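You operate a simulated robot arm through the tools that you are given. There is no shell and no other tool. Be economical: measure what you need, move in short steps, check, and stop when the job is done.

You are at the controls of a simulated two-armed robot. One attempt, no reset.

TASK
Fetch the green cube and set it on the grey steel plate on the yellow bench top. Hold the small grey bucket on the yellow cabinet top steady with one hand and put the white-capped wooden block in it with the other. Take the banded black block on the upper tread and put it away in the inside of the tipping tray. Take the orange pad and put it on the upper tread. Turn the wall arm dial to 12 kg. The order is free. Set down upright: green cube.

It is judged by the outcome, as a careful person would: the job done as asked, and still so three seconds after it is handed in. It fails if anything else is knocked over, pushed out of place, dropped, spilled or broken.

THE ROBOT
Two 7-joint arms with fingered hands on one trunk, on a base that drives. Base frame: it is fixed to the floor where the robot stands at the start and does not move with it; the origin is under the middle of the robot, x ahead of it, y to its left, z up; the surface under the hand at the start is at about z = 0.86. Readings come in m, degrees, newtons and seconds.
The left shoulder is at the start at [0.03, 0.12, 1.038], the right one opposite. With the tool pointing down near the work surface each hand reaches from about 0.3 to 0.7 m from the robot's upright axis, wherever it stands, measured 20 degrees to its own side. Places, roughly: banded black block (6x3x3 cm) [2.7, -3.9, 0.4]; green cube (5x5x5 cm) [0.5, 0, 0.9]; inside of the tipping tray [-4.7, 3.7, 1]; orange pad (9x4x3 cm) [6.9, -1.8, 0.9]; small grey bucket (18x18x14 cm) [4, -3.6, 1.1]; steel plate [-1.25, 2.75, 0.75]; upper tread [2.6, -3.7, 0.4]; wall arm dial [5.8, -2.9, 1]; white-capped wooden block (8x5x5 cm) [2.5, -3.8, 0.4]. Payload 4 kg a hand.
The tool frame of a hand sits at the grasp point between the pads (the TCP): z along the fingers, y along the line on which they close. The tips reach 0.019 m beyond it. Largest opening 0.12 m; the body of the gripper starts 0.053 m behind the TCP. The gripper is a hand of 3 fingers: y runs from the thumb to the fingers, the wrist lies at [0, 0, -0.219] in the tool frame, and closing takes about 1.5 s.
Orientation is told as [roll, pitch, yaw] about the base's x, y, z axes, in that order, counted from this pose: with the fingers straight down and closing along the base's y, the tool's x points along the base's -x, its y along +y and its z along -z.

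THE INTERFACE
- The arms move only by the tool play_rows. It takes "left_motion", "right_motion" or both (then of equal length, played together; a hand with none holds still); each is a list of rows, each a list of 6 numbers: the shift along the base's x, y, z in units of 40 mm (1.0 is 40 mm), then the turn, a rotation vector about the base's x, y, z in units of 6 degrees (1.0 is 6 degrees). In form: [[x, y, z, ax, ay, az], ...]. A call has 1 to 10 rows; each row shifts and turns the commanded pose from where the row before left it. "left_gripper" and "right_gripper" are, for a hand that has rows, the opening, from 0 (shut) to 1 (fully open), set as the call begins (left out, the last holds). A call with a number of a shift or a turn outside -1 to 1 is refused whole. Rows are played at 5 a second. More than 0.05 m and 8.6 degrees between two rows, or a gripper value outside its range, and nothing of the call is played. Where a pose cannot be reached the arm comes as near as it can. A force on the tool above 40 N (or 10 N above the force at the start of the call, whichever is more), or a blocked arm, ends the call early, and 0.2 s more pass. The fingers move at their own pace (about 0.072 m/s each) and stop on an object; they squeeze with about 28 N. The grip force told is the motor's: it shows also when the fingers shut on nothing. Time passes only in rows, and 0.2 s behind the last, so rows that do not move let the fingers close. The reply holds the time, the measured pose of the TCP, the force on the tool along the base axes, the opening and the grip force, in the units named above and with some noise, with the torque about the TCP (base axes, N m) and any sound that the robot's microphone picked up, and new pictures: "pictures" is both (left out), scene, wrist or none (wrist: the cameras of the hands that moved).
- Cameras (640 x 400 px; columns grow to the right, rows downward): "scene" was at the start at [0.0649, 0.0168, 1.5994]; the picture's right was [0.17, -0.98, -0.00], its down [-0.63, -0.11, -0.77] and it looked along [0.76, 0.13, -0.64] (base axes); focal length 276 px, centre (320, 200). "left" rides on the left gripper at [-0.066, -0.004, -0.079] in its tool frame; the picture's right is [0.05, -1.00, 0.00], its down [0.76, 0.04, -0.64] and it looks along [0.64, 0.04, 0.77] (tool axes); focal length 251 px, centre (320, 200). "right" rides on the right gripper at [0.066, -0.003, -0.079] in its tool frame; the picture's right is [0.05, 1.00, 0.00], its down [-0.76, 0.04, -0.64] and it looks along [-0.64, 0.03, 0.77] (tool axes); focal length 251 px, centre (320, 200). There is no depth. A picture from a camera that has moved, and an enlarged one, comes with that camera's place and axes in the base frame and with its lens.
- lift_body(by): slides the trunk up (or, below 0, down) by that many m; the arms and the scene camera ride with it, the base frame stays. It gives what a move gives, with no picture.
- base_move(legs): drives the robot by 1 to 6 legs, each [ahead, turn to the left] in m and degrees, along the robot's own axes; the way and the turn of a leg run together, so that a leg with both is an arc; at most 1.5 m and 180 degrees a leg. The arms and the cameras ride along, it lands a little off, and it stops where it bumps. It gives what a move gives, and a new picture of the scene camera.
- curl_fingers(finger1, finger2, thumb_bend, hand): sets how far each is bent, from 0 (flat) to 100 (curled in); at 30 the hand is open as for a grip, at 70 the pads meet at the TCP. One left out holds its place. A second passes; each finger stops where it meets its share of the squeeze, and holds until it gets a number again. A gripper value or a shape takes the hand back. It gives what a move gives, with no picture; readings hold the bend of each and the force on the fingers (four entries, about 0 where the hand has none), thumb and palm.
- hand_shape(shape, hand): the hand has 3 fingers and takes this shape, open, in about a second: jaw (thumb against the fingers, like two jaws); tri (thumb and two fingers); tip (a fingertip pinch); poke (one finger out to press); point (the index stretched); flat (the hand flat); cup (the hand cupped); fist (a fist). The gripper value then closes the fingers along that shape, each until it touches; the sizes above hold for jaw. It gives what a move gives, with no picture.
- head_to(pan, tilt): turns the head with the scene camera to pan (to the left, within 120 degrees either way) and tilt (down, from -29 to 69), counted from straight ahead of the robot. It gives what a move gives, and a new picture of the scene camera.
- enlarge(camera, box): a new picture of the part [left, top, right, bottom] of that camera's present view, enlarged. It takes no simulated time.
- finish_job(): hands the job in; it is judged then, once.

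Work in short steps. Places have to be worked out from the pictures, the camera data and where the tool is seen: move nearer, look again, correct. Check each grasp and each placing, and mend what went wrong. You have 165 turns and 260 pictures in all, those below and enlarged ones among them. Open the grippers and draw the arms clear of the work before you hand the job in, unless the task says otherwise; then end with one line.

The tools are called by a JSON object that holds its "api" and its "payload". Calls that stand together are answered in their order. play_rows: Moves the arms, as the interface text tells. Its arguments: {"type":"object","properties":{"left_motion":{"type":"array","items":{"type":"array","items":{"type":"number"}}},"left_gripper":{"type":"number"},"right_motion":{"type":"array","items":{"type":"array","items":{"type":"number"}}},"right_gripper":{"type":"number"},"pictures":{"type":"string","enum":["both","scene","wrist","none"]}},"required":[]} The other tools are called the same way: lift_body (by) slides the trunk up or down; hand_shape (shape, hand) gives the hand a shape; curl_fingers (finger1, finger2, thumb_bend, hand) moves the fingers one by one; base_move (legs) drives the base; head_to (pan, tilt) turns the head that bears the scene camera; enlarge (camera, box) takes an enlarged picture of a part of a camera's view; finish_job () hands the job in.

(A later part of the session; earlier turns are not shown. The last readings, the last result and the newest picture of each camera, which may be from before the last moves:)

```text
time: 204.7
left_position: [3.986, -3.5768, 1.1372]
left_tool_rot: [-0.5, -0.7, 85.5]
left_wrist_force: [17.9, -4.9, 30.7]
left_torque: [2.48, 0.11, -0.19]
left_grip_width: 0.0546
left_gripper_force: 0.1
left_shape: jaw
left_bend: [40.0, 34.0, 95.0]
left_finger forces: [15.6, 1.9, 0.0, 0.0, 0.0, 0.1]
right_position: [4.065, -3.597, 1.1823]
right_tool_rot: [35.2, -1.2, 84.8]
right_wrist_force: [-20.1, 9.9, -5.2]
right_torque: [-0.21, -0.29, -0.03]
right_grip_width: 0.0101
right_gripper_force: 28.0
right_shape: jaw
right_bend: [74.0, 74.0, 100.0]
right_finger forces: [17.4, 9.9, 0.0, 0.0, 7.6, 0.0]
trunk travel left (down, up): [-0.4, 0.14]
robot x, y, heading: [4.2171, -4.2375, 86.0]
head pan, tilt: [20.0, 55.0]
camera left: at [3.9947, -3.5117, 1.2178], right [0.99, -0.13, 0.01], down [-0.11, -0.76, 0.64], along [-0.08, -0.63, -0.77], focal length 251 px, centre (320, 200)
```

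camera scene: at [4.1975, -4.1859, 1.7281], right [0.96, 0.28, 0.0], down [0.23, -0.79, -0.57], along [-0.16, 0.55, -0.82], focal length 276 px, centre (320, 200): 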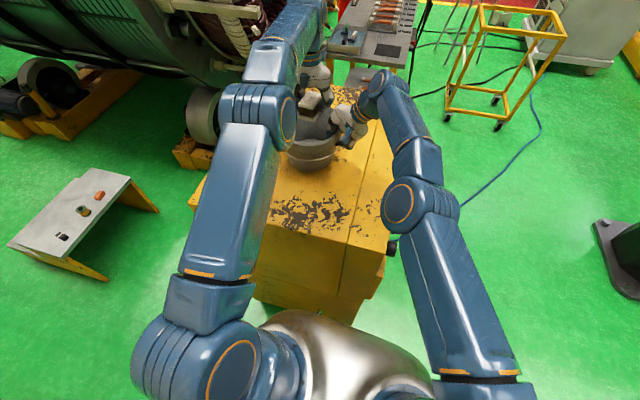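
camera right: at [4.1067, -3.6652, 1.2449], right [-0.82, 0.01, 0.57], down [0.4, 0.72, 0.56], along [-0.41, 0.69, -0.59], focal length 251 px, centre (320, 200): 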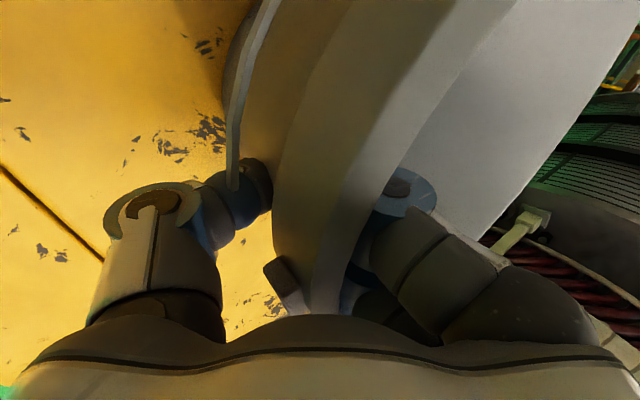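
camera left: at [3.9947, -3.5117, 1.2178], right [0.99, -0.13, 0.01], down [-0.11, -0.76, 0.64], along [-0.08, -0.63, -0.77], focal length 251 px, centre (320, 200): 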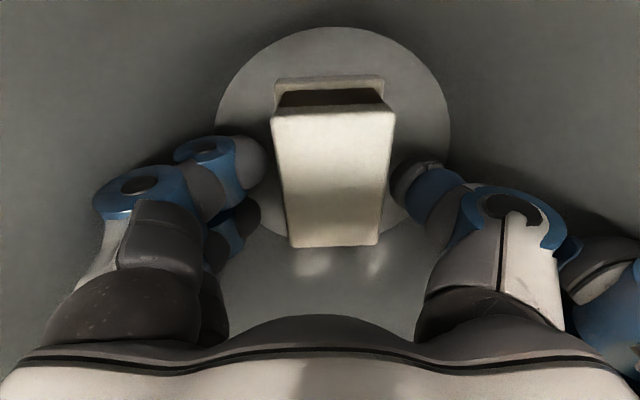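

The block is released on the bucket floor. I raise the left hand out gently.

{"api": "play_rows", "payload": {"left_motion": [[0.05, -0.15, 0.3, 0, 0, 0], [0, 0, 0.5, 0, 0, 0], [0, 0, 0.8, 0, 0, 0], [0, 0, 1, 0, 0, 0], [0, 0, 1, 0, 0, 0], [0, 0, 1, 0, 0, 0], [0, 0, 1, 0, 0, 0]]}}

```text
time: 205.8
left_position: [3.9891, -3.5861, 1.2269]
left_tool_rot: [-0.7, 1.2, 85.5]
left_wrist_force: [-0.7, 3.7, -16.9]
left_torque: [-0.22, -0.73, 0.12]
left_grip_width: 0.0487
left_gripper_force: 0.0
left_shape: jaw
left_bend: [36.0, 36.0, 95.0]
left_finger forces: [7.5, 6.8, 0.0, 0.0, 0.0, 16.1]
right_position: [4.0628, -3.5908, 1.1963]
right_tool_rot: [36.6, -2.1, 84.3]
right_wrist_force: [0.7, -4.3, 12.6]
right_torque: [0.38, 1.62, 0.11]
right_grip_width: 0.008
right_gripper_force: 28.4
right_shape: jaw
right_bend: [72.0, 72.0, 100.0]
right_finger forces: [17.8, 14.6, 0.0, 0.0, 2.2, 0.1]
trunk travel left (down, up): [-0.4, 0.14]
robot x, y, heading: [4.2171, -4.2353, 86.3]
head pan, tilt: [20.0, 55.0]
stopped in row 5 (right hand): the force on the tool passed its limit at 46 N (the readings are from after the stop); the commanded pose is now the measured one
camera scene: at [4.1969, -4.1851, 1.7281], right [0.96, 0.28, 0.0], down [0.23, -0.79, -0.57], along [-0.16, 0.55, -0.82], focal length 276 px, centre (320, 200)
camera left: at [3.9967, -3.5181, 1.3061], right [0.99, -0.13, 0.01], down [-0.11, -0.74, 0.66], along [-0.08, -0.66, -0.75], focal length 251 px, centre (320, 200)
```

scene: 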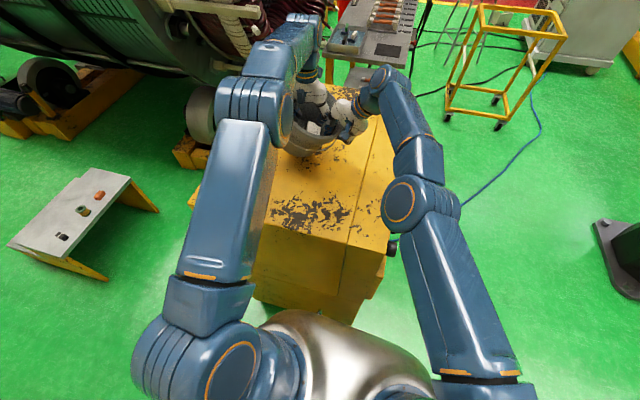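
left: 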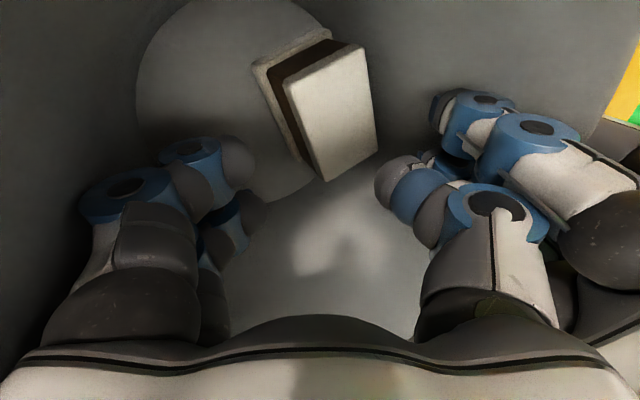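

The left hand is snagged on something; I look closely.

{"api": "enlarge", "payload": {"camera": "scene", "box": [265, 70, 385, 170]}}

{"api": "enlarge", "payload": {"camera": "right", "box": [0, 0, 640, 400]}}

```text
4.00 times, centred on (325, 120) of scene
camera zoom: at [4.1969, -4.1851, 1.7281], right [0.96, 0.28, 0.0], down [0.23, -0.79, -0.57], along [-0.16, 0.55, -0.82], focal length 1104 px, centre (300, 520)
```

zoom: 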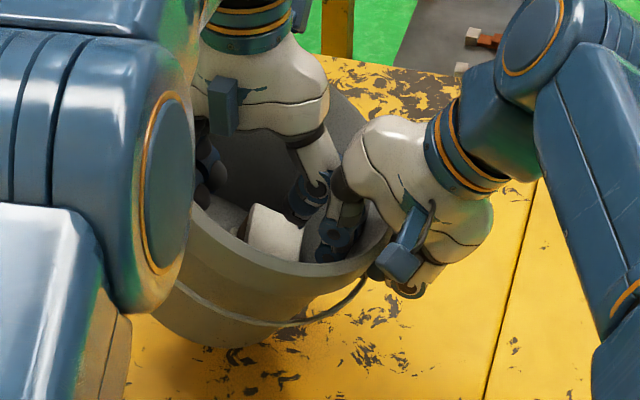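

```text
1.00 times, centred on (320, 200) of right (not enlarged: the box is as wide or as high as the picture)
camera zoom: at [4.1048, -3.6625, 1.2568], right [-0.81, 0.01, 0.59], down [0.42, 0.71, 0.57], along [-0.41, 0.71, -0.57], focal length 251 px, centre (320, 200)
```

zoom: 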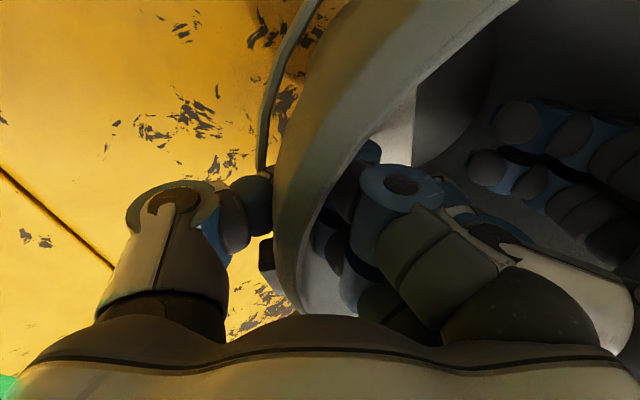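

The bucket appears tipped up by the spread left fingers. I lower the left hand back so it sits flat, then narrow its fingers before retracting.

{"api": "play_rows", "payload": {"left_motion": [[0, 0, -0.4, 0, 0, 0], [0, 0, -0.4, 0, 0, 0], [0, 0, -0.2, 0, 0, 0]], "pictures": "wrist"}}

{"api": "enlarge", "payload": {"camera": "scene", "box": [265, 70, 385, 170]}}

```text
time: 206.6
left_position: [3.9876, -3.5848, 1.1913]
left_tool_rot: [-0.5, 1.0, 85.4]
left_wrist_force: [-9.5, 1.4, 3.7]
left_torque: [-0.05, -0.55, 0.01]
left_grip_width: 0.0571
left_gripper_force: 0.1
left_shape: jaw
left_bend: [34.0, 34.0, 95.0]
left_finger forces: [0.0, 0.0, 0.1, 0.0, 0.0, 0.0]
right_position: [4.0647, -3.5895, 1.1904]
right_tool_rot: [36.1, -1.8, 84.3]
right_wrist_force: [10.3, -1.3, -8.0]
right_torque: [0.03, -0.12, 0.01]
right_grip_width: 0.0116
right_gripper_force: 28.0
right_shape: jaw
right_bend: [73.0, 73.0, 100.0]
right_finger forces: [8.7, 9.7, 0.1, 0.0, 24.8, 0.1]
trunk travel left (down, up): [-0.4, 0.14]
robot x, y, heading: [4.2185, -4.2373, 86.0]
head pan, tilt: [20.0, 55.0]
camera left: at [3.9959, -3.5174, 1.2701], right [0.99, -0.13, 0.01], down [-0.11, -0.75, 0.66], along [-0.08, -0.65, -0.76], focal length 251 px, centre (320, 200)
```

left: 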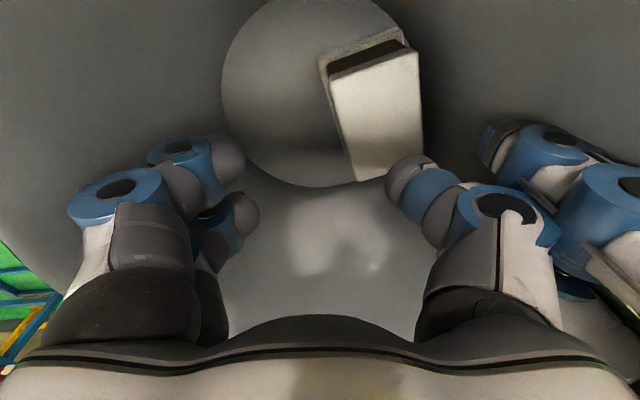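

```text
4.00 times, centred on (325, 120) of scene
camera zoom: at [4.1969, -4.1844, 1.7281], right [0.96, 0.28, 0.0], down [0.23, -0.79, -0.57], along [-0.16, 0.55, -0.82], focal length 1104 px, centre (300, 520)
```

zoom: 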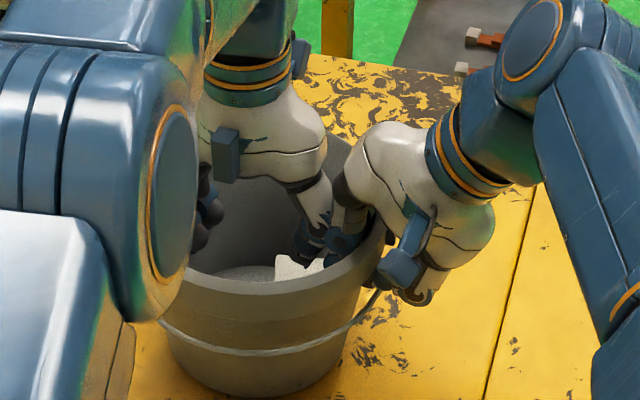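

Bucket sits flat. The left thumb is under the right fingers, so I narrow the left hand and shift it 20 mm left before rising.

{"api": "play_rows", "payload": {"left_motion": [[0, 0, 0, 0, 0, 0], [-0.2, 0, 0, 0, 0, 0], [-0.2, 0, 0, 0, 0, 0], [-0.15, 0, 0, 0, 0, 0]], "left_gripper": 0.25, "pictures": "wrist"}}

```text
time: 207.6
left_position: [3.9684, -3.5839, 1.1902]
left_tool_rot: [-0.8, 1.0, 85.3]
left_wrist_force: [8.8, -0.8, -0.1]
left_torque: [0.05, 0.11, -0.08]
left_grip_width: 0.0291
left_gripper_force: 0.1
left_shape: jaw
left_bend: [46.0, 44.0, 92.0]
left_finger forces: [5.8, 2.2, 0.0, 0.0, 0.0, 0.0]
right_position: [4.061, -3.5891, 1.1952]
right_tool_rot: [36.4, -1.9, 84.3]
right_wrist_force: [-8.5, 1.2, -2.7]
right_torque: [0.0, -0.35, -0.04]
right_grip_width: 0.0107
right_gripper_force: 27.7
right_shape: jaw
right_bend: [73.0, 73.0, 100.0]
right_finger forces: [12.3, 12.2, 0.0, 0.1, 16.8, 0.0]
trunk travel left (down, up): [-0.4, 0.14]
robot x, y, heading: [4.2195, -4.2373, 86.2]
head pan, tilt: [20.0, 55.0]
camera left: at [3.9768, -3.5172, 1.2689], right [0.99, -0.14, 0.01], down [-0.11, -0.75, 0.66], along [-0.08, -0.65, -0.75], focal length 251 px, centre (320, 200)
```

left: 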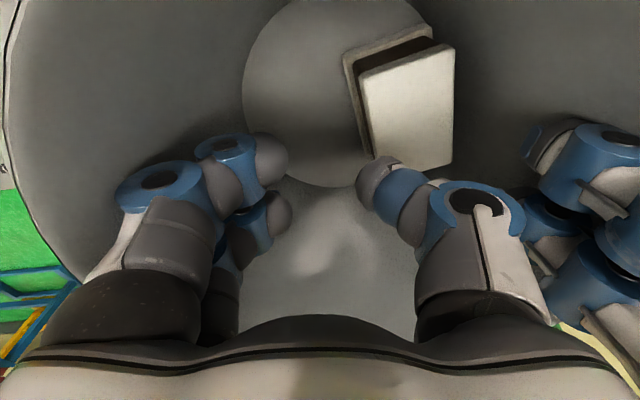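

The thumb is clear. I ease 6 mm right and raise.

{"api": "play_rows", "payload": {"left_motion": [[0.15, 0, 0.2, 0, 0, 0], [0, 0, 0.5, 0, 0, 0], [0, 0, 0.6, 0, 0, 0]], "pictures": "wrist"}}

{"api": "enlarge", "payload": {"camera": "scene", "box": [265, 70, 385, 170]}}

```text
time: 208.4
left_position: [3.9721, -3.5846, 1.2424]
left_tool_rot: [-0.6, 0.9, 85.4]
left_wrist_force: [0.3, 0.0, -0.2]
left_torque: [-0.01, -0.02, 0.03]
left_grip_width: 0.0301
left_gripper_force: 0.1
left_shape: jaw
left_bend: [44.0, 44.0, 92.0]
left_finger forces: [0.1, 0.0, 0.0, 0.0, 0.0, 0.0]
right_position: [4.0636, -3.5908, 1.1941]
right_tool_rot: [36.2, -2.0, 84.2]
right_wrist_force: [0.7, 0.6, -3.9]
right_torque: [0.0, -0.26, -0.01]
right_grip_width: 0.0104
right_gripper_force: 27.4
right_shape: jaw
right_bend: [73.0, 74.0, 100.0]
right_finger forces: [9.4, 9.7, 0.1, 0.0, 19.6, 0.0]
trunk travel left (down, up): [-0.4, 0.14]
robot x, y, heading: [4.2199, -4.2379, 85.8]
head pan, tilt: [20.0, 55.0]
camera left: at [3.9797, -3.5186, 1.3206], right [0.99, -0.13, 0.01], down [-0.11, -0.75, 0.66], along [-0.08, -0.65, -0.75], focal length 251 px, centre (320, 200)
```

left: 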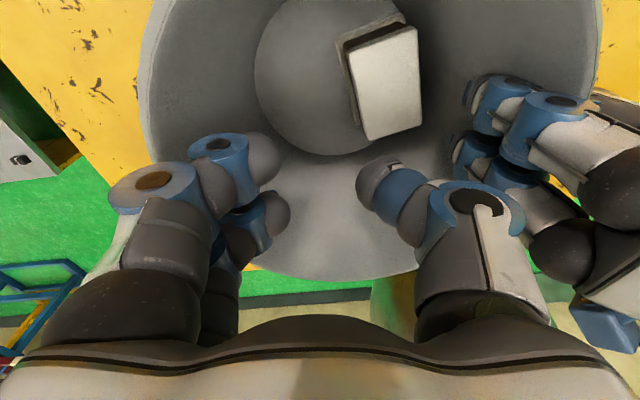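

```text
4.00 times, centred on (325, 120) of scene
camera zoom: at [4.197, -4.185, 1.7281], right [0.96, 0.28, 0.0], down [0.23, -0.79, -0.57], along [-0.16, 0.55, -0.82], focal length 1104 px, centre (300, 520)
```

zoom: 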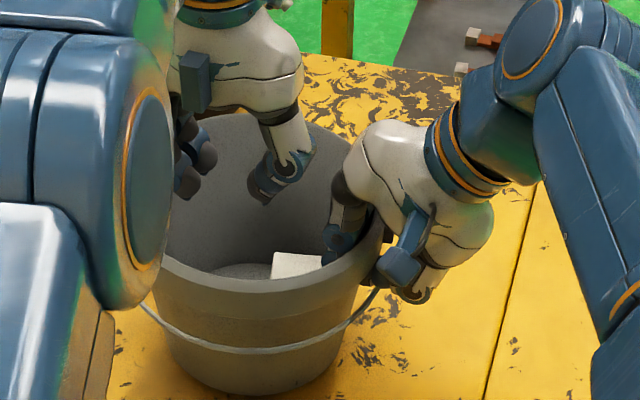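

Free and clean; the block lies in the bucket. I raise the left hand away, then release the right grip.

{"api": "play_rows", "payload": {"left_motion": [[0, 0, 1, 0, 0, 0], [0, 0, 1, 0, 0, 0], [0, 0, 1, 0, 0, 0], [-0.8, -0.5, 0, 0, 0, 0], [-0.8, -0.5, 0, 0, 0, 0], [-0.8, -0.5, 0, 0, 0, 0]], "pictures": "none"}}

{"api": "play_rows", "payload": {"right_motion": [[0, 0, 0, 0, 0, 0], [0, 0, 0, 0, 0, 0], [0, 0, 0, 0, 0, 0], [0, 0, 0, 0, 0, 0], [0, 0, 0, 0, 0, 0]], "right_gripper": 0.7}}

{"api": "enlarge", "payload": {"camera": "scene", "box": [230, 50, 430, 190]}}

```text
time: 209.8
left_position: [3.8761, -3.6697, 1.3519]
left_tool_rot: [-0.7, 0.9, 85.3]
left_wrist_force: [-1.0, -0.4, 0.4]
left_torque: [0.02, -0.04, -0.01]
left_grip_width: 0.0302
left_gripper_force: 0.0
left_shape: jaw
left_bend: [44.0, 44.0, 92.0]
left_finger forces: [0.0, 0.0, 0.1, 0.0, 0.0, 0.0]
left hand out of reach, approached as far as the arm can: row 2, 3
right_position: [4.0619, -3.5914, 1.1949]
right_tool_rot: [36.2, -2.0, 84.3]
right_wrist_force: [-0.7, -0.8, -3.5]
right_torque: [-0.01, -0.26, -0.01]
right_grip_width: 0.0106
right_gripper_force: 27.6
right_shape: jaw
right_bend: [74.0, 74.0, 100.0]
right_finger forces: [9.2, 9.6, 0.1, 0.0, 19.3, 0.0]
trunk travel left (down, up): [-0.4, 0.14]
robot x, y, heading: [4.2185, -4.2382, 85.8]
head pan, tilt: [20.0, 55.0]
```

```text
time: 211.0
left_position: [3.8772, -3.6675, 1.3504]
left_tool_rot: [-0.6, 1.0, 85.4]
left_wrist_force: [-0.6, -0.5, -0.7]
left_torque: [0.04, -0.02, 0.0]
left_grip_width: 0.0302
left_gripper_force: 0.1
left_shape: jaw
left_bend: [44.0, 44.0, 92.0]
left_finger forces: [0.0, 0.1, 0.1, 0.0, 0.0, 0.0]
right_position: [4.0633, -3.5896, 1.1944]
right_tool_rot: [36.3, -1.8, 84.3]
right_wrist_force: [0.3, 0.1, -0.5]
right_torque: [0.01, 0.0, 0.01]
right_grip_width: 0.084
right_gripper_force: 0.1
right_shape: jaw
right_bend: [28.0, 28.0, 14.0]
right_finger forces: [0.0, 0.0, 0.1, 0.0, 0.0, 0.0]
trunk travel left (down, up): [-0.4, 0.14]
robot x, y, heading: [4.2176, -4.2432, 85.9]
head pan, tilt: [20.0, 55.0]
camera scene: at [4.1971, -4.185, 1.7281], right [0.96, 0.28, 0.0], down [0.23, -0.79, -0.57], along [-0.16, 0.55, -0.82], focal length 276 px, centre (320, 200)
camera right: at [4.1055, -3.6628, 1.2544], right [-0.81, 0.01, 0.59], down [0.42, 0.71, 0.57], along [-0.41, 0.71, -0.57], focal length 251 px, centre (320, 200)
```

scene: 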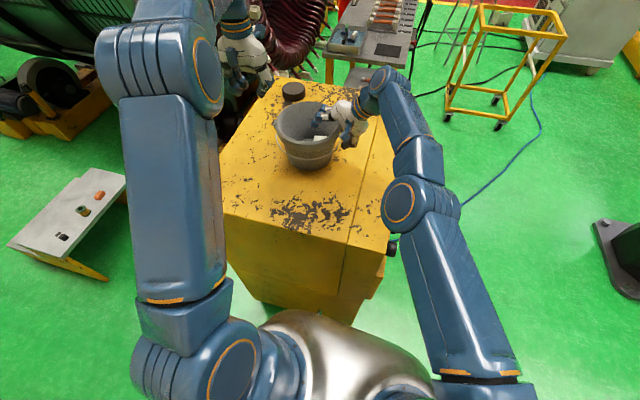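
right: 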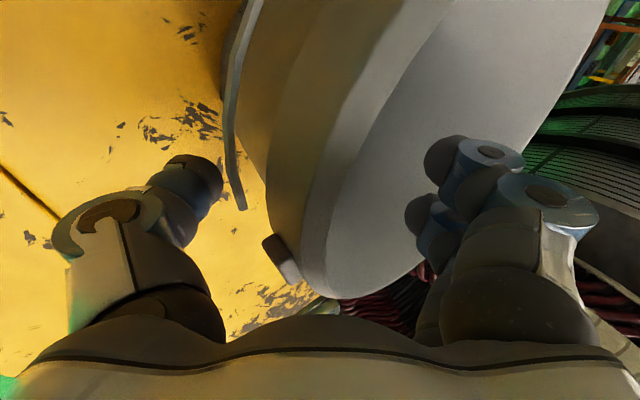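

```text
2.86 times, centred on (330, 120) of scene
camera zoom: at [4.1971, -4.185, 1.7281], right [0.96, 0.28, 0.0], down [0.23, -0.79, -0.57], along [-0.16, 0.55, -0.82], focal length 788 px, centre (291, 429)
```

zoom: 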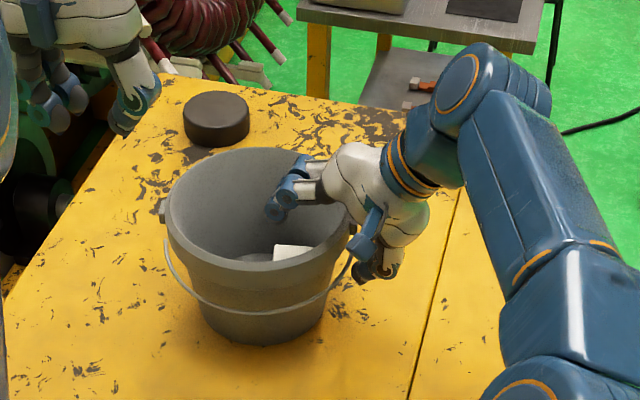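

Released cleanly. I raise the right hand, then untilt and move it to travel pose.

{"api": "play_rows", "payload": {"right_motion": [[0, 0, 0.6, 0, 0, 0], [0, 0, 0.9, 0, 0, 0], [0, 0, 0.9, 0, 0, 0], [0, 0, 0.9, 0, 0, 0], [0.8, -0.3, 0, 0, -0.9, 0], [0.8, -0.3, 0, 0, -0.9, 0], [0.8, -0.3, 0, 0, -0.9, 0], [0.8, -0.3, 0, 0, -0.9, 0], [0.8, -0.3, 0, 0, -0.9, 0], [0.8, -0.3, 0, 0, -0.9, 0]], "pictures": "scene"}}

{"api": "head_to", "payload": {"pan": -75, "tilt": 15}}

{"api": "head_to", "payload": {"pan": -30, "tilt": 25}}

```text
time: 213.2
left_position: [3.8779, -3.6665, 1.3514]
left_tool_rot: [-0.7, 1.1, 85.4]
left_wrist_force: [-0.4, 0.6, -0.7]
left_torque: [-0.03, -0.01, 0.02]
left_grip_width: 0.03
left_gripper_force: 0.0
left_shape: jaw
left_bend: [44.0, 44.0, 92.0]
left_finger forces: [0.0, 0.0, 0.0, 0.0, 0.1, 0.1]
right_position: [4.2472, -3.6143, 1.342]
right_tool_rot: [3.9, -4.5, 86.2]
right_wrist_force: [-0.3, -0.7, -0.3]
right_torque: [0.02, 0.03, -0.03]
right_grip_width: 0.0841
right_gripper_force: 0.0
right_shape: jaw
right_bend: [28.0, 28.0, 14.0]
right_finger forces: [0.0, 0.0, 0.1, 0.0, 0.1, 0.1]
right hand out of reach, approached as far as the arm can: row 2, 4, 5, 6, 7, 8, 9, 10
trunk travel left (down, up): [-0.4, 0.14]
robot x, y, heading: [4.2161, -4.2398, 85.9]
head pan, tilt: [20.0, 55.0]
camera scene: at [4.1977, -4.1853, 1.7281], right [0.96, 0.28, 0.0], down [0.23, -0.79, -0.57], along [-0.16, 0.55, -0.82], focal length 276 px, centre (320, 200)
```

scene: 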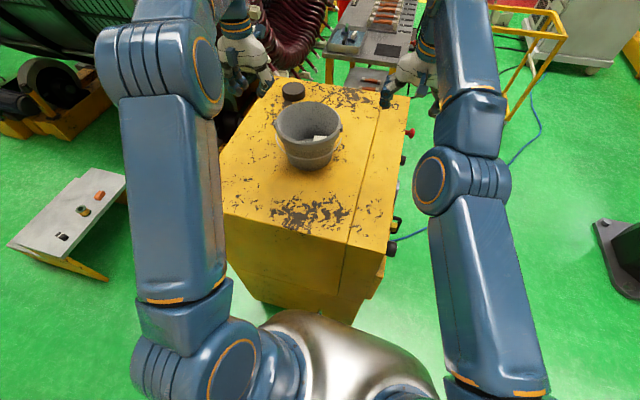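

```text
time: 214.9
left_position: [3.8767, -3.6672, 1.3514]
left_tool_rot: [-0.6, 1.0, 85.5]
left_wrist_force: [0.1, 0.4, 0.8]
left_torque: [0.01, -0.03, -0.01]
left_grip_width: 0.0303
left_gripper_force: 0.0
left_shape: jaw
left_bend: [44.0, 44.0, 92.0]
left_finger forces: [0.1, 0.1, 0.0, 0.1, 0.1, 0.1]
right_position: [4.2467, -3.6142, 1.3429]
right_tool_rot: [4.0, -4.5, 86.1]
right_wrist_force: [0.6, -0.5, 0.1]
right_torque: [-0.02, 0.0, 0.01]
right_grip_width: 0.0838
right_gripper_force: 0.0
right_shape: jaw
right_bend: [28.0, 28.0, 14.0]
right_finger forces: [0.0, 0.0, 0.1, 0.0, 0.0, 0.0]
trunk travel left (down, up): [-0.4, 0.14]
robot x, y, heading: [4.217, -4.2345, 86.0]
head pan, tilt: [-75.0, 15.0]
camera scene: at [4.3085, -4.2366, 1.7884], right [0.19, -0.98, 0.0], down [-0.25, -0.05, -0.97], along [0.95, 0.18, -0.26], focal length 276 px, centre (320, 200)
```

scene: 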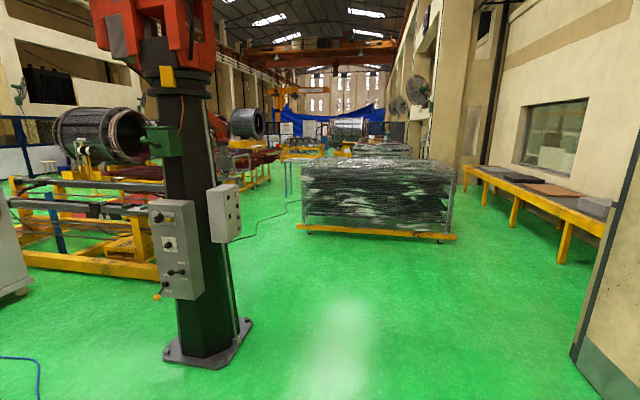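

```text
time: 216.0
left_position: [3.8763, -3.6678, 1.3517]
left_tool_rot: [-0.6, 0.9, 85.3]
left_wrist_force: [-0.3, 0.3, 0.5]
left_torque: [0.02, 0.0, -0.01]
left_grip_width: 0.0301
left_gripper_force: 0.1
left_shape: jaw
left_bend: [44.0, 44.0, 92.0]
left_finger forces: [0.1, 0.0, 0.0, 0.0, 0.1, 0.0]
right_position: [4.2466, -3.6148, 1.3433]
right_tool_rot: [3.9, -4.6, 86.2]
right_wrist_force: [0.2, -0.3, 0.1]
right_torque: [0.0, -0.01, 0.02]
right_grip_width: 0.084
right_gripper_force: 0.0
right_shape: jaw
right_bend: [28.0, 28.0, 14.0]
right_finger forces: [0.0, 0.0, 0.1, 0.1, 0.0, 0.0]
trunk travel left (down, up): [-0.4, 0.14]
robot x, y, heading: [4.2202, -4.2399, 86.1]
head pan, tilt: [-30.0, 25.0]
camera scene: at [4.2685, -4.1782, 1.7721], right [0.83, -0.56, 0.0], down [-0.24, -0.35, -0.91], along [0.51, 0.75, -0.42], focal length 276 px, centre (320, 200)
```

scene: 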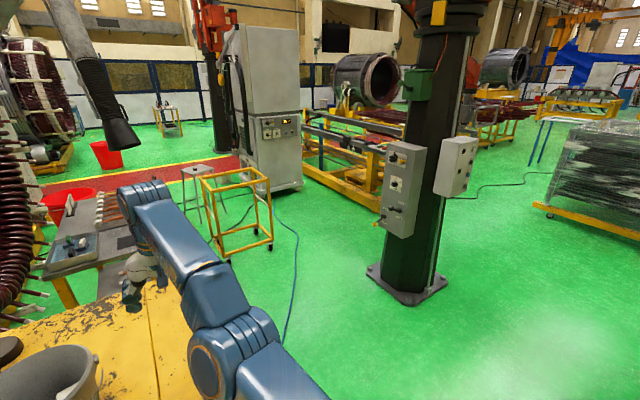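

The pillar at about [6.0, −3.0] carries control boxes; the dial should be there. I zoom in.

{"api": "enlarge", "payload": {"camera": "scene", "box": [360, 120, 490, 250]}}

```text
3.08 times, centred on (425, 185) of scene
camera zoom: at [4.2685, -4.1782, 1.7721], right [0.83, -0.56, 0.0], down [-0.24, -0.35, -0.91], along [0.51, 0.75, -0.42], focal length 849 px, centre (-3, 246)
```

zoom: 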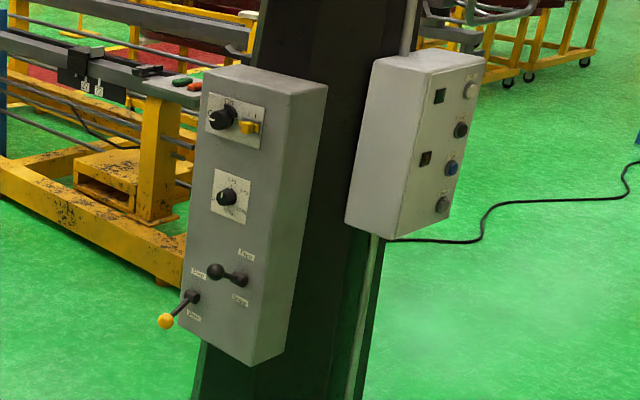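

The dial box's face looks toward −x. I retreat, and drive to a viewpoint southwest of the pillar.

{"api": "base_move", "payload": {"legs": [[-0.4, 0], [0, -45]]}}

{"api": "base_move", "payload": {"legs": [[0.9, 0]]}}

{"api": "head_to", "payload": {"pan": 5, "tilt": 20}}

```text
time: 220.3
left_position: [4.2904, -3.9715, 1.3515]
left_tool_rot: [-0.6, 1.0, 45.8]
left_wrist_force: [0.0, 0.6, 0.8]
left_torque: [-0.01, 0.02, -0.01]
left_grip_width: 0.0302
left_gripper_force: 0.0
left_shape: jaw
left_bend: [44.0, 44.0, 92.0]
left_finger forces: [0.1, 0.0, 0.1, 0.1, 0.0, 0.0]
right_position: [4.6098, -4.1638, 1.343]
right_tool_rot: [3.9, -4.1, 46.5]
right_wrist_force: [0.9, -0.1, 0.1]
right_torque: [0.0, 0.01, -0.04]
right_grip_width: 0.0841
right_gripper_force: 0.0
right_shape: jaw
right_bend: [28.0, 28.0, 13.0]
right_finger forces: [0.0, 0.0, 0.0, 0.0, 0.0, 0.0]
trunk travel left (down, up): [-0.4, 0.14]
robot x, y, heading: [4.1449, -4.5908, 44.0]
head pan, tilt: [-30.0, 25.0]
stopped in leg 2: the robot was blocked; the commanded pose is now the measured one
camera scene: at [4.222, -4.5784, 1.7721], right [0.25, -0.97, 0.0], down [-0.41, -0.1, -0.91], along [0.88, 0.22, -0.42], focal length 276 px, centre (320, 200)
```

scene: 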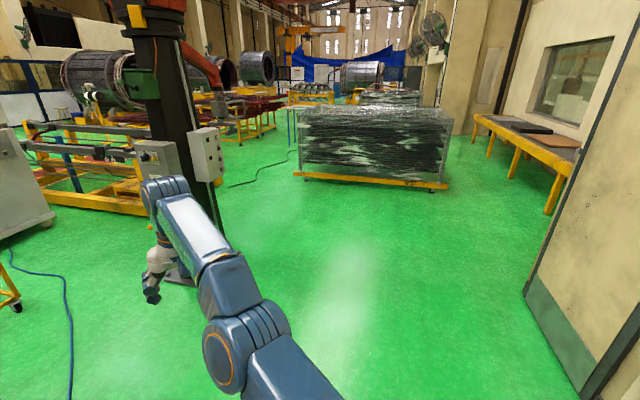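

```text
time: 225.0
left_position: [4.9281, -3.3398, 1.3518]
left_tool_rot: [-0.7, 0.8, 46.1]
left_wrist_force: [0.3, -0.3, -0.4]
left_torque: [-0.01, 0.02, 0.0]
left_grip_width: 0.0302
left_gripper_force: 0.0
left_shape: jaw
left_bend: [44.0, 44.0, 92.0]
left_finger forces: [0.0, 0.1, 0.0, 0.0, 0.0, 0.1]
right_position: [5.2486, -3.5323, 1.3438]
right_tool_rot: [3.8, -4.0, 46.9]
right_wrist_force: [0.7, -1.1, 0.2]
right_torque: [-0.01, -0.03, 0.0]
right_grip_width: 0.0838
right_gripper_force: 0.1
right_shape: jaw
right_bend: [28.0, 28.0, 13.0]
right_finger forces: [0.1, 0.0, 0.0, 0.0, 0.0, 0.1]
trunk travel left (down, up): [-0.4, 0.14]
robot x, y, heading: [4.7882, -3.9597, 44.5]
head pan, tilt: [-30.0, 25.0]
camera scene: at [4.8636, -3.9494, 1.7721], right [0.25, -0.97, 0.0], down [-0.41, -0.11, -0.91], along [0.88, 0.23, -0.42], focal length 276 px, centre (320, 200)
```

scene: 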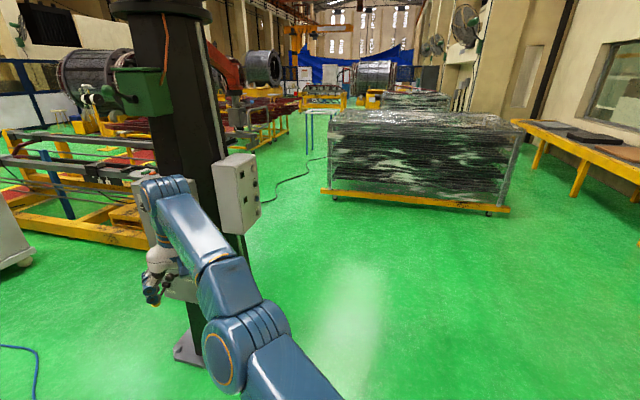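

```text
time: 226.0
left_position: [4.9285, -3.3412, 1.3521]
left_tool_rot: [-0.7, 0.9, 46.2]
left_wrist_force: [0.5, -0.1, 0.8]
left_torque: [0.02, -0.02, -0.01]
left_grip_width: 0.03
left_gripper_force: 0.0
left_shape: jaw
left_bend: [44.0, 44.0, 92.0]
left_finger forces: [0.0, 0.0, 0.0, 0.1, 0.1, 0.0]
right_position: [5.2485, -3.5326, 1.3443]
right_tool_rot: [3.8, -4.0, 46.9]
right_wrist_force: [-0.2, -0.2, 0.7]
right_torque: [-0.02, 0.03, 0.0]
right_grip_width: 0.0838
right_gripper_force: 0.1
right_shape: jaw
right_bend: [28.0, 28.0, 13.0]
right_finger forces: [0.0, 0.0, 0.0, 0.0, 0.1, 0.1]
trunk travel left (down, up): [-0.4, 0.14]
robot x, y, heading: [4.7865, -3.9663, 44.8]
head pan, tilt: [5.0, 20.0]
camera scene: at [4.8347, -3.902, 1.7802], right [0.76, -0.65, 0.0], down [-0.22, -0.26, -0.94], along [0.61, 0.71, -0.34], focal length 276 px, centre (320, 200)
```

scene: 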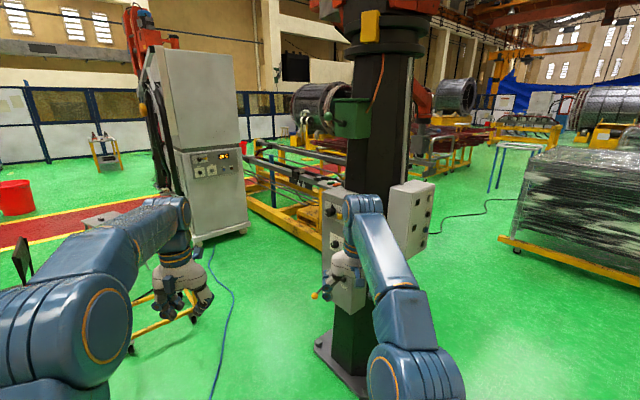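

The right arm blocks the view; I move it aside and lower the trunk some.

{"api": "play_rows", "payload": {"right_motion": [[0.2, -0.95, -0.3, 0, 0, 0], [0.2, -0.95, -0.3, 0, 0, 0], [0.2, -0.95, -0.3, 0, 0, 0], [0.2, -0.95, -0.3, 0, 0, 0], [0.2, -0.95, -0.3, 0, 0, 0], [0.2, -0.95, -0.3, 0, 0, 0]], "pictures": "none"}}

{"api": "lift_body", "payload": {"by": -0.2}}

{"api": "enlarge", "payload": {"camera": "scene", "box": [300, 140, 460, 340]}}

```text
time: 227.4
left_position: [4.9304, -3.3425, 1.3525]
left_tool_rot: [-0.4, 0.8, 46.1]
left_wrist_force: [0.1, 0.3, 0.5]
left_torque: [0.02, 0.01, -0.02]
left_grip_width: 0.0302
left_gripper_force: 0.1
left_shape: jaw
left_bend: [44.0, 44.0, 92.0]
left_finger forces: [0.1, 0.0, 0.0, 0.1, 0.0, 0.0]
right_position: [5.3958, -3.649, 1.3236]
right_tool_rot: [4.0, -4.0, 46.9]
right_wrist_force: [0.4, 0.2, 0.6]
right_torque: [0.03, -0.03, -0.02]
right_grip_width: 0.0842
right_gripper_force: 0.1
right_shape: jaw
right_bend: [28.0, 28.0, 13.0]
right_finger forces: [0.0, 0.1, 0.1, 0.0, 0.1, 0.1]
right hand out of reach, approached as far as the arm can: row 1, 2, 3, 4, 5, 6
trunk travel left (down, up): [-0.4, 0.14]
robot x, y, heading: [4.7863, -3.9609, 44.4]
head pan, tilt: [5.0, 20.0]
```

```text
time: 229.6
left_position: [4.9281, -3.3411, 1.1531]
left_tool_rot: [-0.6, 1.0, 46.2]
left_wrist_force: [-0.1, 0.8, 0.0]
left_torque: [0.0, -0.01, 0.0]
left_grip_width: 0.03
left_gripper_force: 0.0
left_shape: jaw
left_bend: [44.0, 44.0, 92.0]
left_finger forces: [0.1, 0.0, 0.0, 0.1, 0.0, 0.0]
right_position: [5.3944, -3.6482, 1.1231]
right_tool_rot: [3.8, -4.0, 46.8]
right_wrist_force: [0.8, -0.2, 0.2]
right_torque: [0.01, 0.0, -0.03]
right_grip_width: 0.0841
right_gripper_force: 0.0
right_shape: jaw
right_bend: [28.0, 28.0, 13.0]
right_finger forces: [0.1, 0.0, 0.1, 0.0, 0.0, 0.0]
trunk travel left (down, up): [-0.2, 0.34]
robot x, y, heading: [4.7876, -3.9572, 44.5]
head pan, tilt: [5.0, 20.0]
```

```text
2.00 times, centred on (380, 240) of scene
camera zoom: at [4.8345, -3.902, 1.5803], right [0.76, -0.65, 0.0], down [-0.22, -0.26, -0.94], along [0.61, 0.72, -0.34], focal length 552 px, centre (200, 120)
```

zoom: 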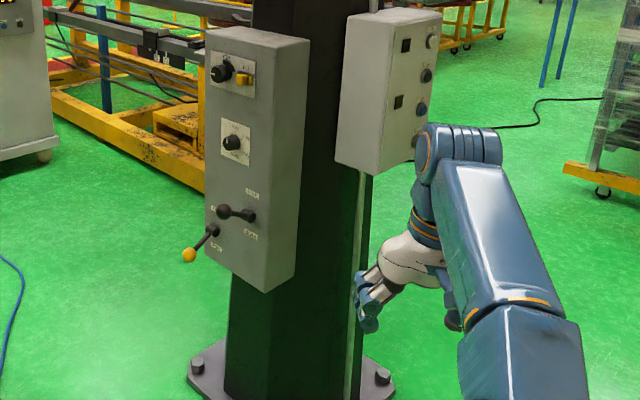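

{"api": "enlarge", "payload": {"camera": "scene", "box": [340, 160, 400, 210]}}

```text
8.00 times, centred on (370, 185) of scene
camera zoom: at [4.8345, -3.902, 1.5803], right [0.76, -0.65, 0.0], down [-0.22, -0.26, -0.94], along [0.61, 0.72, -0.34], focal length 2207 px, centre (-80, 320)
```

zoom: 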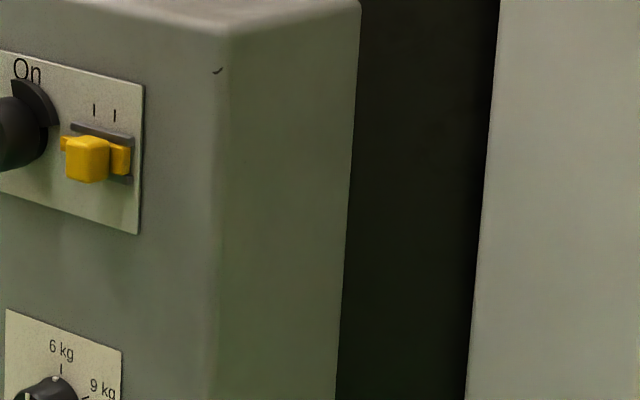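

The lower dial is the kg dial, triangulated at about [5.76, −2.95, 1.04]. I zoom on its scale.

{"api": "enlarge", "payload": {"camera": "scene", "box": [320, 195, 360, 230]}}

```text
11.43 times, centred on (340, 212) of scene
camera zoom: at [4.8345, -3.902, 1.5803], right [0.76, -0.65, 0.0], down [-0.22, -0.26, -0.94], along [0.61, 0.72, -0.34], focal length 3154 px, centre (91, 57)
```

zoom: 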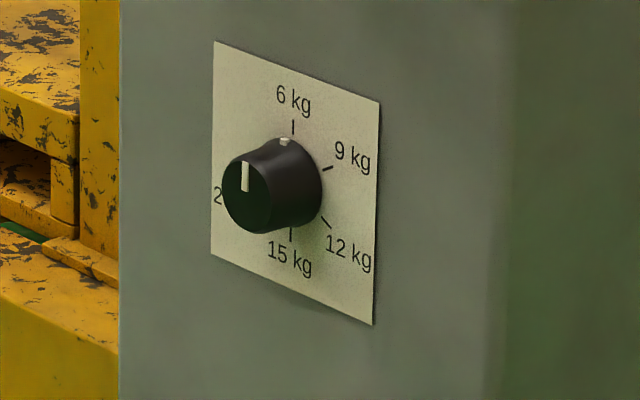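

12 kg is 120° clockwise from the present 6 kg pointer. I'll use the left hand standing at about [5.08, −3.12] facing +x. First I retract the right hand, then drive there.

{"api": "play_rows", "payload": {"right_motion": [[-0.7, -0.5, 0, 0, 0, 0], [-0.8, -0.5, 0, 0, 0, 0], [-0.8, -0.5, 0, 0, 0, 0], [-0.8, -0.5, 0, 0, 0, 0], [-0.8, -0.5, 0, 0, 0, 0], [-0.8, -0.5, 0, 0, 0, 0], [-0.8, -0.5, 0, 0, 0, 0]], "pictures": "none"}}

{"api": "base_move", "payload": {"legs": [[0, 24], [0.87, 0]]}}

{"api": "base_move", "payload": {"legs": [[0, -34]]}}

```text
time: 231.2
left_position: [4.9282, -3.3404, 1.1535]
left_tool_rot: [-0.5, 0.9, 46.2]
left_wrist_force: [-0.5, -0.1, -0.8]
left_torque: [0.05, -0.02, 0.01]
left_grip_width: 0.0302
left_gripper_force: 0.1
left_shape: jaw
left_bend: [44.0, 44.0, 92.0]
left_finger forces: [0.0, 0.0, 0.0, 0.1, 0.0, 0.0]
right_position: [5.3515, -3.6422, 1.1923]
right_tool_rot: [3.8, -3.9, 46.8]
right_wrist_force: [-0.2, 0.3, -0.9]
right_torque: [0.0, 0.02, 0.01]
right_grip_width: 0.0841
right_gripper_force: 0.1
right_shape: jaw
right_bend: [28.0, 28.0, 13.0]
right_finger forces: [0.0, 0.0, 0.0, 0.0, 0.1, 0.1]
right hand out of reach, approached as far as the arm can: row 1, 2, 3, 4, 5, 6, 7
trunk travel left (down, up): [-0.2, 0.34]
robot x, y, heading: [4.7889, -3.9612, 44.6]
head pan, tilt: [5.0, 20.0]
```

```text
time: 233.6
left_position: [4.6793, -3.2923, 1.1502]
left_tool_rot: [-0.6, 1.1, 70.0]
left_wrist_force: [0.7, 0.4, 0.0]
left_torque: [-0.04, 0.01, 0.0]
left_grip_width: 0.03
left_gripper_force: 0.1
left_shape: jaw
left_bend: [44.0, 44.0, 92.0]
left_finger forces: [0.0, 0.0, 0.1, 0.0, 0.0, 0.1]
right_position: [5.1896, -3.3935, 1.1926]
right_tool_rot: [3.7, -3.4, 70.7]
right_wrist_force: [-0.1, 0.4, 0.1]
right_torque: [-0.04, 0.0, -0.02]
right_grip_width: 0.0838
right_gripper_force: 0.0
right_shape: jaw
right_bend: [27.0, 27.0, 13.0]
right_finger forces: [0.0, 0.0, 0.1, 0.0, 0.0, 0.0]
trunk travel left (down, up): [-0.2, 0.34]
robot x, y, heading: [4.8363, -3.9373, 70.6]
head pan, tilt: [5.0, 20.0]
stopped in leg 2: the robot was blocked; the commanded pose is now the measured one
camera scene: at [4.8546, -3.8551, 1.5799], right [0.97, -0.25, 0.0], down [-0.09, -0.33, -0.94], along [0.24, 0.91, -0.35], focal length 276 px, centre (320, 200)
```

scene: 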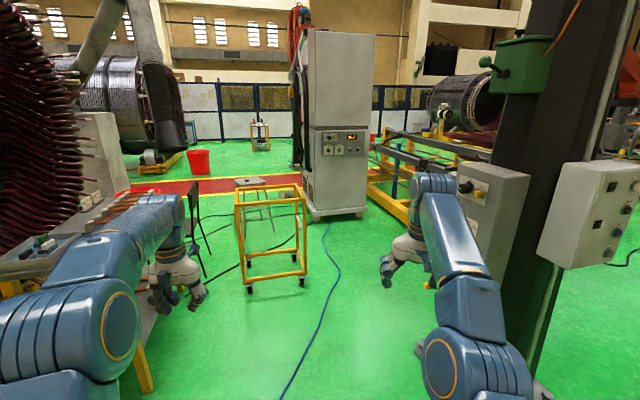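

```text
time: 235.4
left_position: [5.0237, -3.3006, 1.1525]
left_tool_rot: [-0.3, 0.8, 39.7]
left_wrist_force: [1.1, -0.2, -0.6]
left_torque: [-0.03, 0.02, 0.03]
left_grip_width: 0.0303
left_gripper_force: 0.0
left_shape: jaw
left_bend: [44.0, 44.0, 92.0]
left_finger forces: [0.0, 0.0, 0.0, 0.0, 0.0, 0.1]
right_position: [5.4091, -3.6456, 1.1918]
right_tool_rot: [4.6, -3.4, 40.7]
right_wrist_force: [-0.2, 0.3, -2.4]
right_torque: [-0.02, 0.0, 0.0]
right_grip_width: 0.084
right_gripper_force: 0.1
right_shape: jaw
right_bend: [27.0, 27.0, 13.0]
right_finger forces: [0.0, 0.1, 0.0, 0.0, 0.1, 0.0]
trunk travel left (down, up): [-0.2, 0.34]
robot x, y, heading: [4.807, -3.8983, 38.8]
head pan, tilt: [5.0, 20.0]
stopped in leg 1: the robot was blocked; the commanded pose is now the measured one
camera scene: at [4.8635, -3.8456, 1.58], right [0.69, -0.72, 0.0], down [-0.25, -0.24, -0.94], along [0.68, 0.65, -0.34], focal length 276 px, centre (320, 200)
```

scene: 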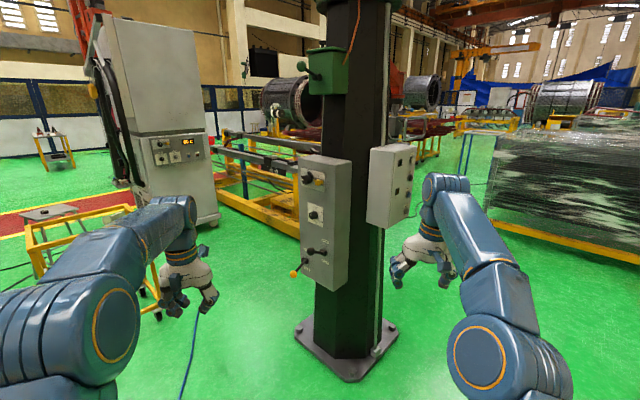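

The left elbow likely neared the cabinet there. I go diagonally instead to about [5.2, −3.42], from where the left hand can reach the dial with heading ≈30°.

{"api": "base_move", "payload": {"legs": [[0, 11], [0.6, 0]]}}

{"api": "base_move", "payload": {"legs": [[0, -20]]}}

```text
time: 237.1
left_position: [4.9168, -3.2464, 1.1517]
left_tool_rot: [-0.4, 0.9, 51.2]
left_wrist_force: [-0.7, -1.6, 0.3]
left_torque: [-0.01, 0.02, 0.02]
left_grip_width: 0.0299
left_gripper_force: 0.0
left_shape: jaw
left_bend: [44.0, 44.0, 92.0]
left_finger forces: [0.0, 0.0, 0.1, 0.1, 0.1, 0.1]
right_position: [5.3648, -3.5108, 1.194]
right_tool_rot: [4.2, -3.6, 51.8]
right_wrist_force: [-0.2, -0.2, 0.6]
right_torque: [0.0, 0.02, 0.02]
right_grip_width: 0.084
right_gripper_force: 0.1
right_shape: jaw
right_bend: [27.0, 27.0, 13.0]
right_finger forces: [0.0, 0.0, 0.0, 0.0, 0.1, 0.0]
trunk travel left (down, up): [-0.2, 0.34]
robot x, y, heading: [4.8373, -3.8906, 51.8]
head pan, tilt: [5.0, 20.0]
stopped in leg 2: the robot was blocked; the commanded pose is now the measured one
camera scene: at [4.8796, -3.8237, 1.5799], right [0.84, -0.55, 0.0], down [-0.19, -0.29, -0.94], along [0.51, 0.79, -0.35], focal length 276 px, centre (320, 200)
```

scene: 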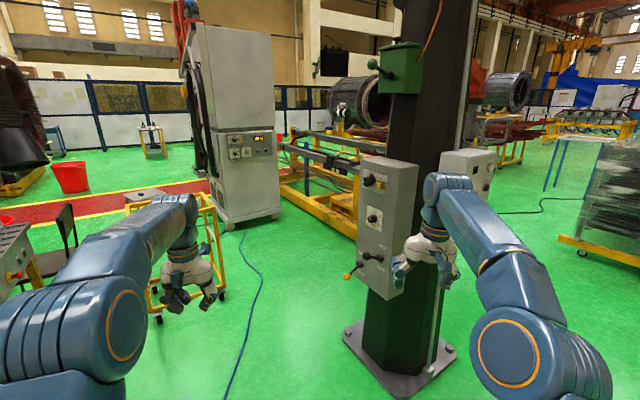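

```text
time: 238.6
left_position: [5.1306, -3.3125, 1.1519]
left_tool_rot: [-0.3, 0.7, 31.3]
left_wrist_force: [1.0, 0.1, -0.5]
left_torque: [-0.02, 0.0, 0.01]
left_grip_width: 0.0302
left_gripper_force: 0.0
left_shape: jaw
left_bend: [44.0, 44.0, 92.0]
left_finger forces: [0.0, 0.0, 0.0, 0.0, 0.0, 0.0]
right_position: [5.462, -3.7147, 1.1953]
right_tool_rot: [4.2, -3.8, 31.8]
right_wrist_force: [0.7, 0.4, -1.0]
right_torque: [0.0, 0.01, 0.01]
right_grip_width: 0.0839
right_gripper_force: 0.0
right_shape: jaw
right_bend: [27.0, 27.0, 13.0]
right_finger forces: [0.0, 0.0, 0.1, 0.1, 0.1, 0.0]
trunk travel left (down, up): [-0.2, 0.34]
robot x, y, heading: [4.823, -3.8656, 31.4]
head pan, tilt: [5.0, 20.0]
camera scene: at [4.8827, -3.8178, 1.5802], right [0.59, -0.8, 0.0], down [-0.28, -0.2, -0.94], along [0.76, 0.56, -0.34], focal length 276 px, centre (320, 200)
```

scene: 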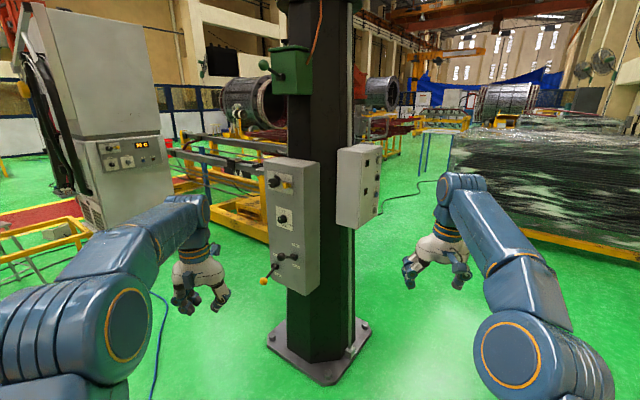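

Forward motion is blocked here; I look down around the base.

{"api": "head_to", "payload": {"pan": 10, "tilt": 65}}

{"api": "head_to", "payload": {"pan": 85, "tilt": 55}}

```text
time: 239.8
left_position: [5.1307, -3.3133, 1.1537]
left_tool_rot: [-0.4, 0.7, 31.2]
left_wrist_force: [0.3, 0.3, 0.5]
left_torque: [0.05, 0.0, 0.01]
left_grip_width: 0.0301
left_gripper_force: 0.2
left_shape: jaw
left_bend: [44.0, 44.0, 92.0]
left_finger forces: [0.1, 0.1, 0.1, 0.0, 0.0, 0.0]
right_position: [5.463, -3.7134, 1.1951]
right_tool_rot: [4.3, -3.8, 31.9]
right_wrist_force: [0.5, -0.1, 0.1]
right_torque: [0.0, -0.01, 0.0]
right_grip_width: 0.084
right_gripper_force: 0.0
right_shape: jaw
right_bend: [27.0, 27.0, 13.0]
right_finger forces: [0.0, 0.0, 0.1, 0.0, 0.1, 0.0]
trunk travel left (down, up): [-0.2, 0.34]
robot x, y, heading: [4.8226, -3.8659, 31.4]
head pan, tilt: [10.0, 65.0]
camera scene: at [4.8529, -3.8336, 1.5166], right [0.66, -0.75, 0.0], down [-0.68, -0.6, -0.42], along [0.32, 0.28, -0.91], focal length 276 px, centre (320, 200)
```

scene: 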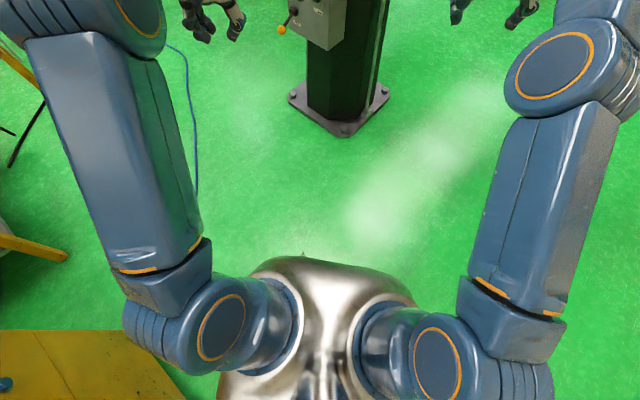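

```text
time: 241.2
left_position: [5.1303, -3.3139, 1.153]
left_tool_rot: [-0.4, 0.7, 31.2]
left_wrist_force: [0.0, -0.1, 0.3]
left_torque: [-0.01, 0.02, 0.01]
left_grip_width: 0.0298
left_gripper_force: 0.0
left_shape: jaw
left_bend: [44.0, 44.0, 92.0]
left_finger forces: [0.0, 0.1, 0.0, 0.0, 0.0, 0.0]
right_position: [5.4596, -3.7144, 1.1949]
right_tool_rot: [4.1, -3.8, 31.9]
right_wrist_force: [-0.6, 0.5, 0.0]
right_torque: [0.03, 0.06, -0.01]
right_grip_width: 0.0839
right_gripper_force: 0.0
right_shape: jaw
right_bend: [27.0, 27.0, 13.0]
right_finger forces: [0.0, 0.0, 0.0, 0.1, 0.0, 0.0]
trunk travel left (down, up): [-0.2, 0.34]
robot x, y, heading: [4.8256, -3.8635, 31.5]
head pan, tilt: [85.0, 55.0]
camera scene: at [4.7748, -3.8089, 1.5281], right [0.9, 0.45, 0.0], down [0.36, -0.73, -0.57], along [-0.26, 0.51, -0.82], focal length 276 px, centre (320, 200)
```

scene: 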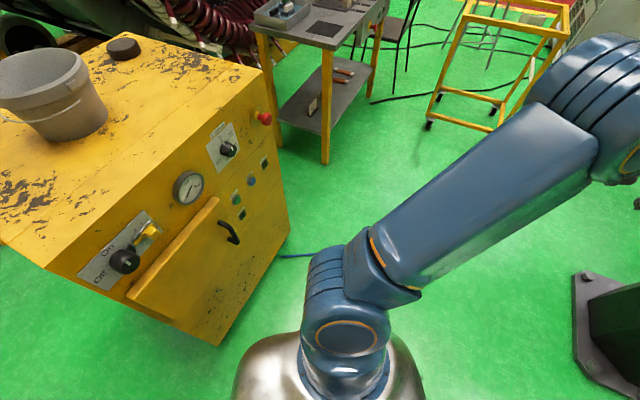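

Nothing touches the base; I just retry a plain forward leg.

{"api": "base_move", "payload": {"legs": [[0.3, 0]]}}

```text
time: 243.2
left_position: [5.3821, -3.1557, 1.1529]
left_tool_rot: [-0.3, 0.7, 31.4]
left_wrist_force: [0.0, -0.4, -0.2]
left_torque: [0.01, 0.03, 0.02]
left_grip_width: 0.0298
left_gripper_force: 0.0
left_shape: jaw
left_bend: [44.0, 44.0, 92.0]
left_finger forces: [0.0, 0.0, 0.1, 0.0, 0.0, 0.0]
right_position: [5.7123, -3.5577, 1.1949]
right_tool_rot: [4.2, -3.8, 32.0]
right_wrist_force: [-0.2, 0.4, 0.1]
right_torque: [-0.01, 0.05, 0.0]
right_grip_width: 0.084
right_gripper_force: 0.1
right_shape: jaw
right_bend: [27.0, 27.0, 13.0]
right_finger forces: [0.1, 0.0, 0.1, 0.0, 0.0, 0.0]
trunk travel left (down, up): [-0.2, 0.34]
robot x, y, heading: [5.0763, -3.7087, 31.8]
head pan, tilt: [85.0, 55.0]
camera scene: at [5.0287, -3.6537, 1.5282], right [0.89, 0.45, 0.0], down [0.37, -0.73, -0.57], along [-0.26, 0.51, -0.82], focal length 276 px, centre (320, 200)
```

scene: 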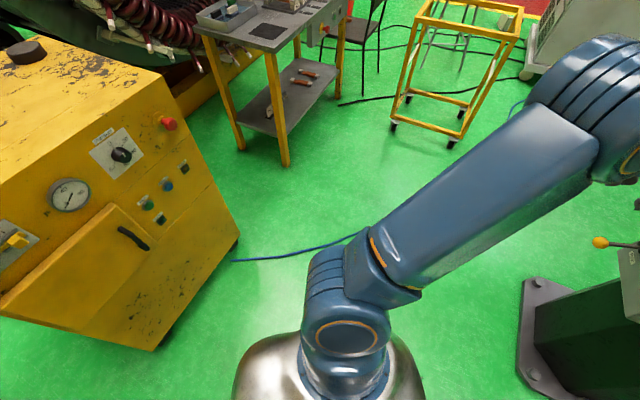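

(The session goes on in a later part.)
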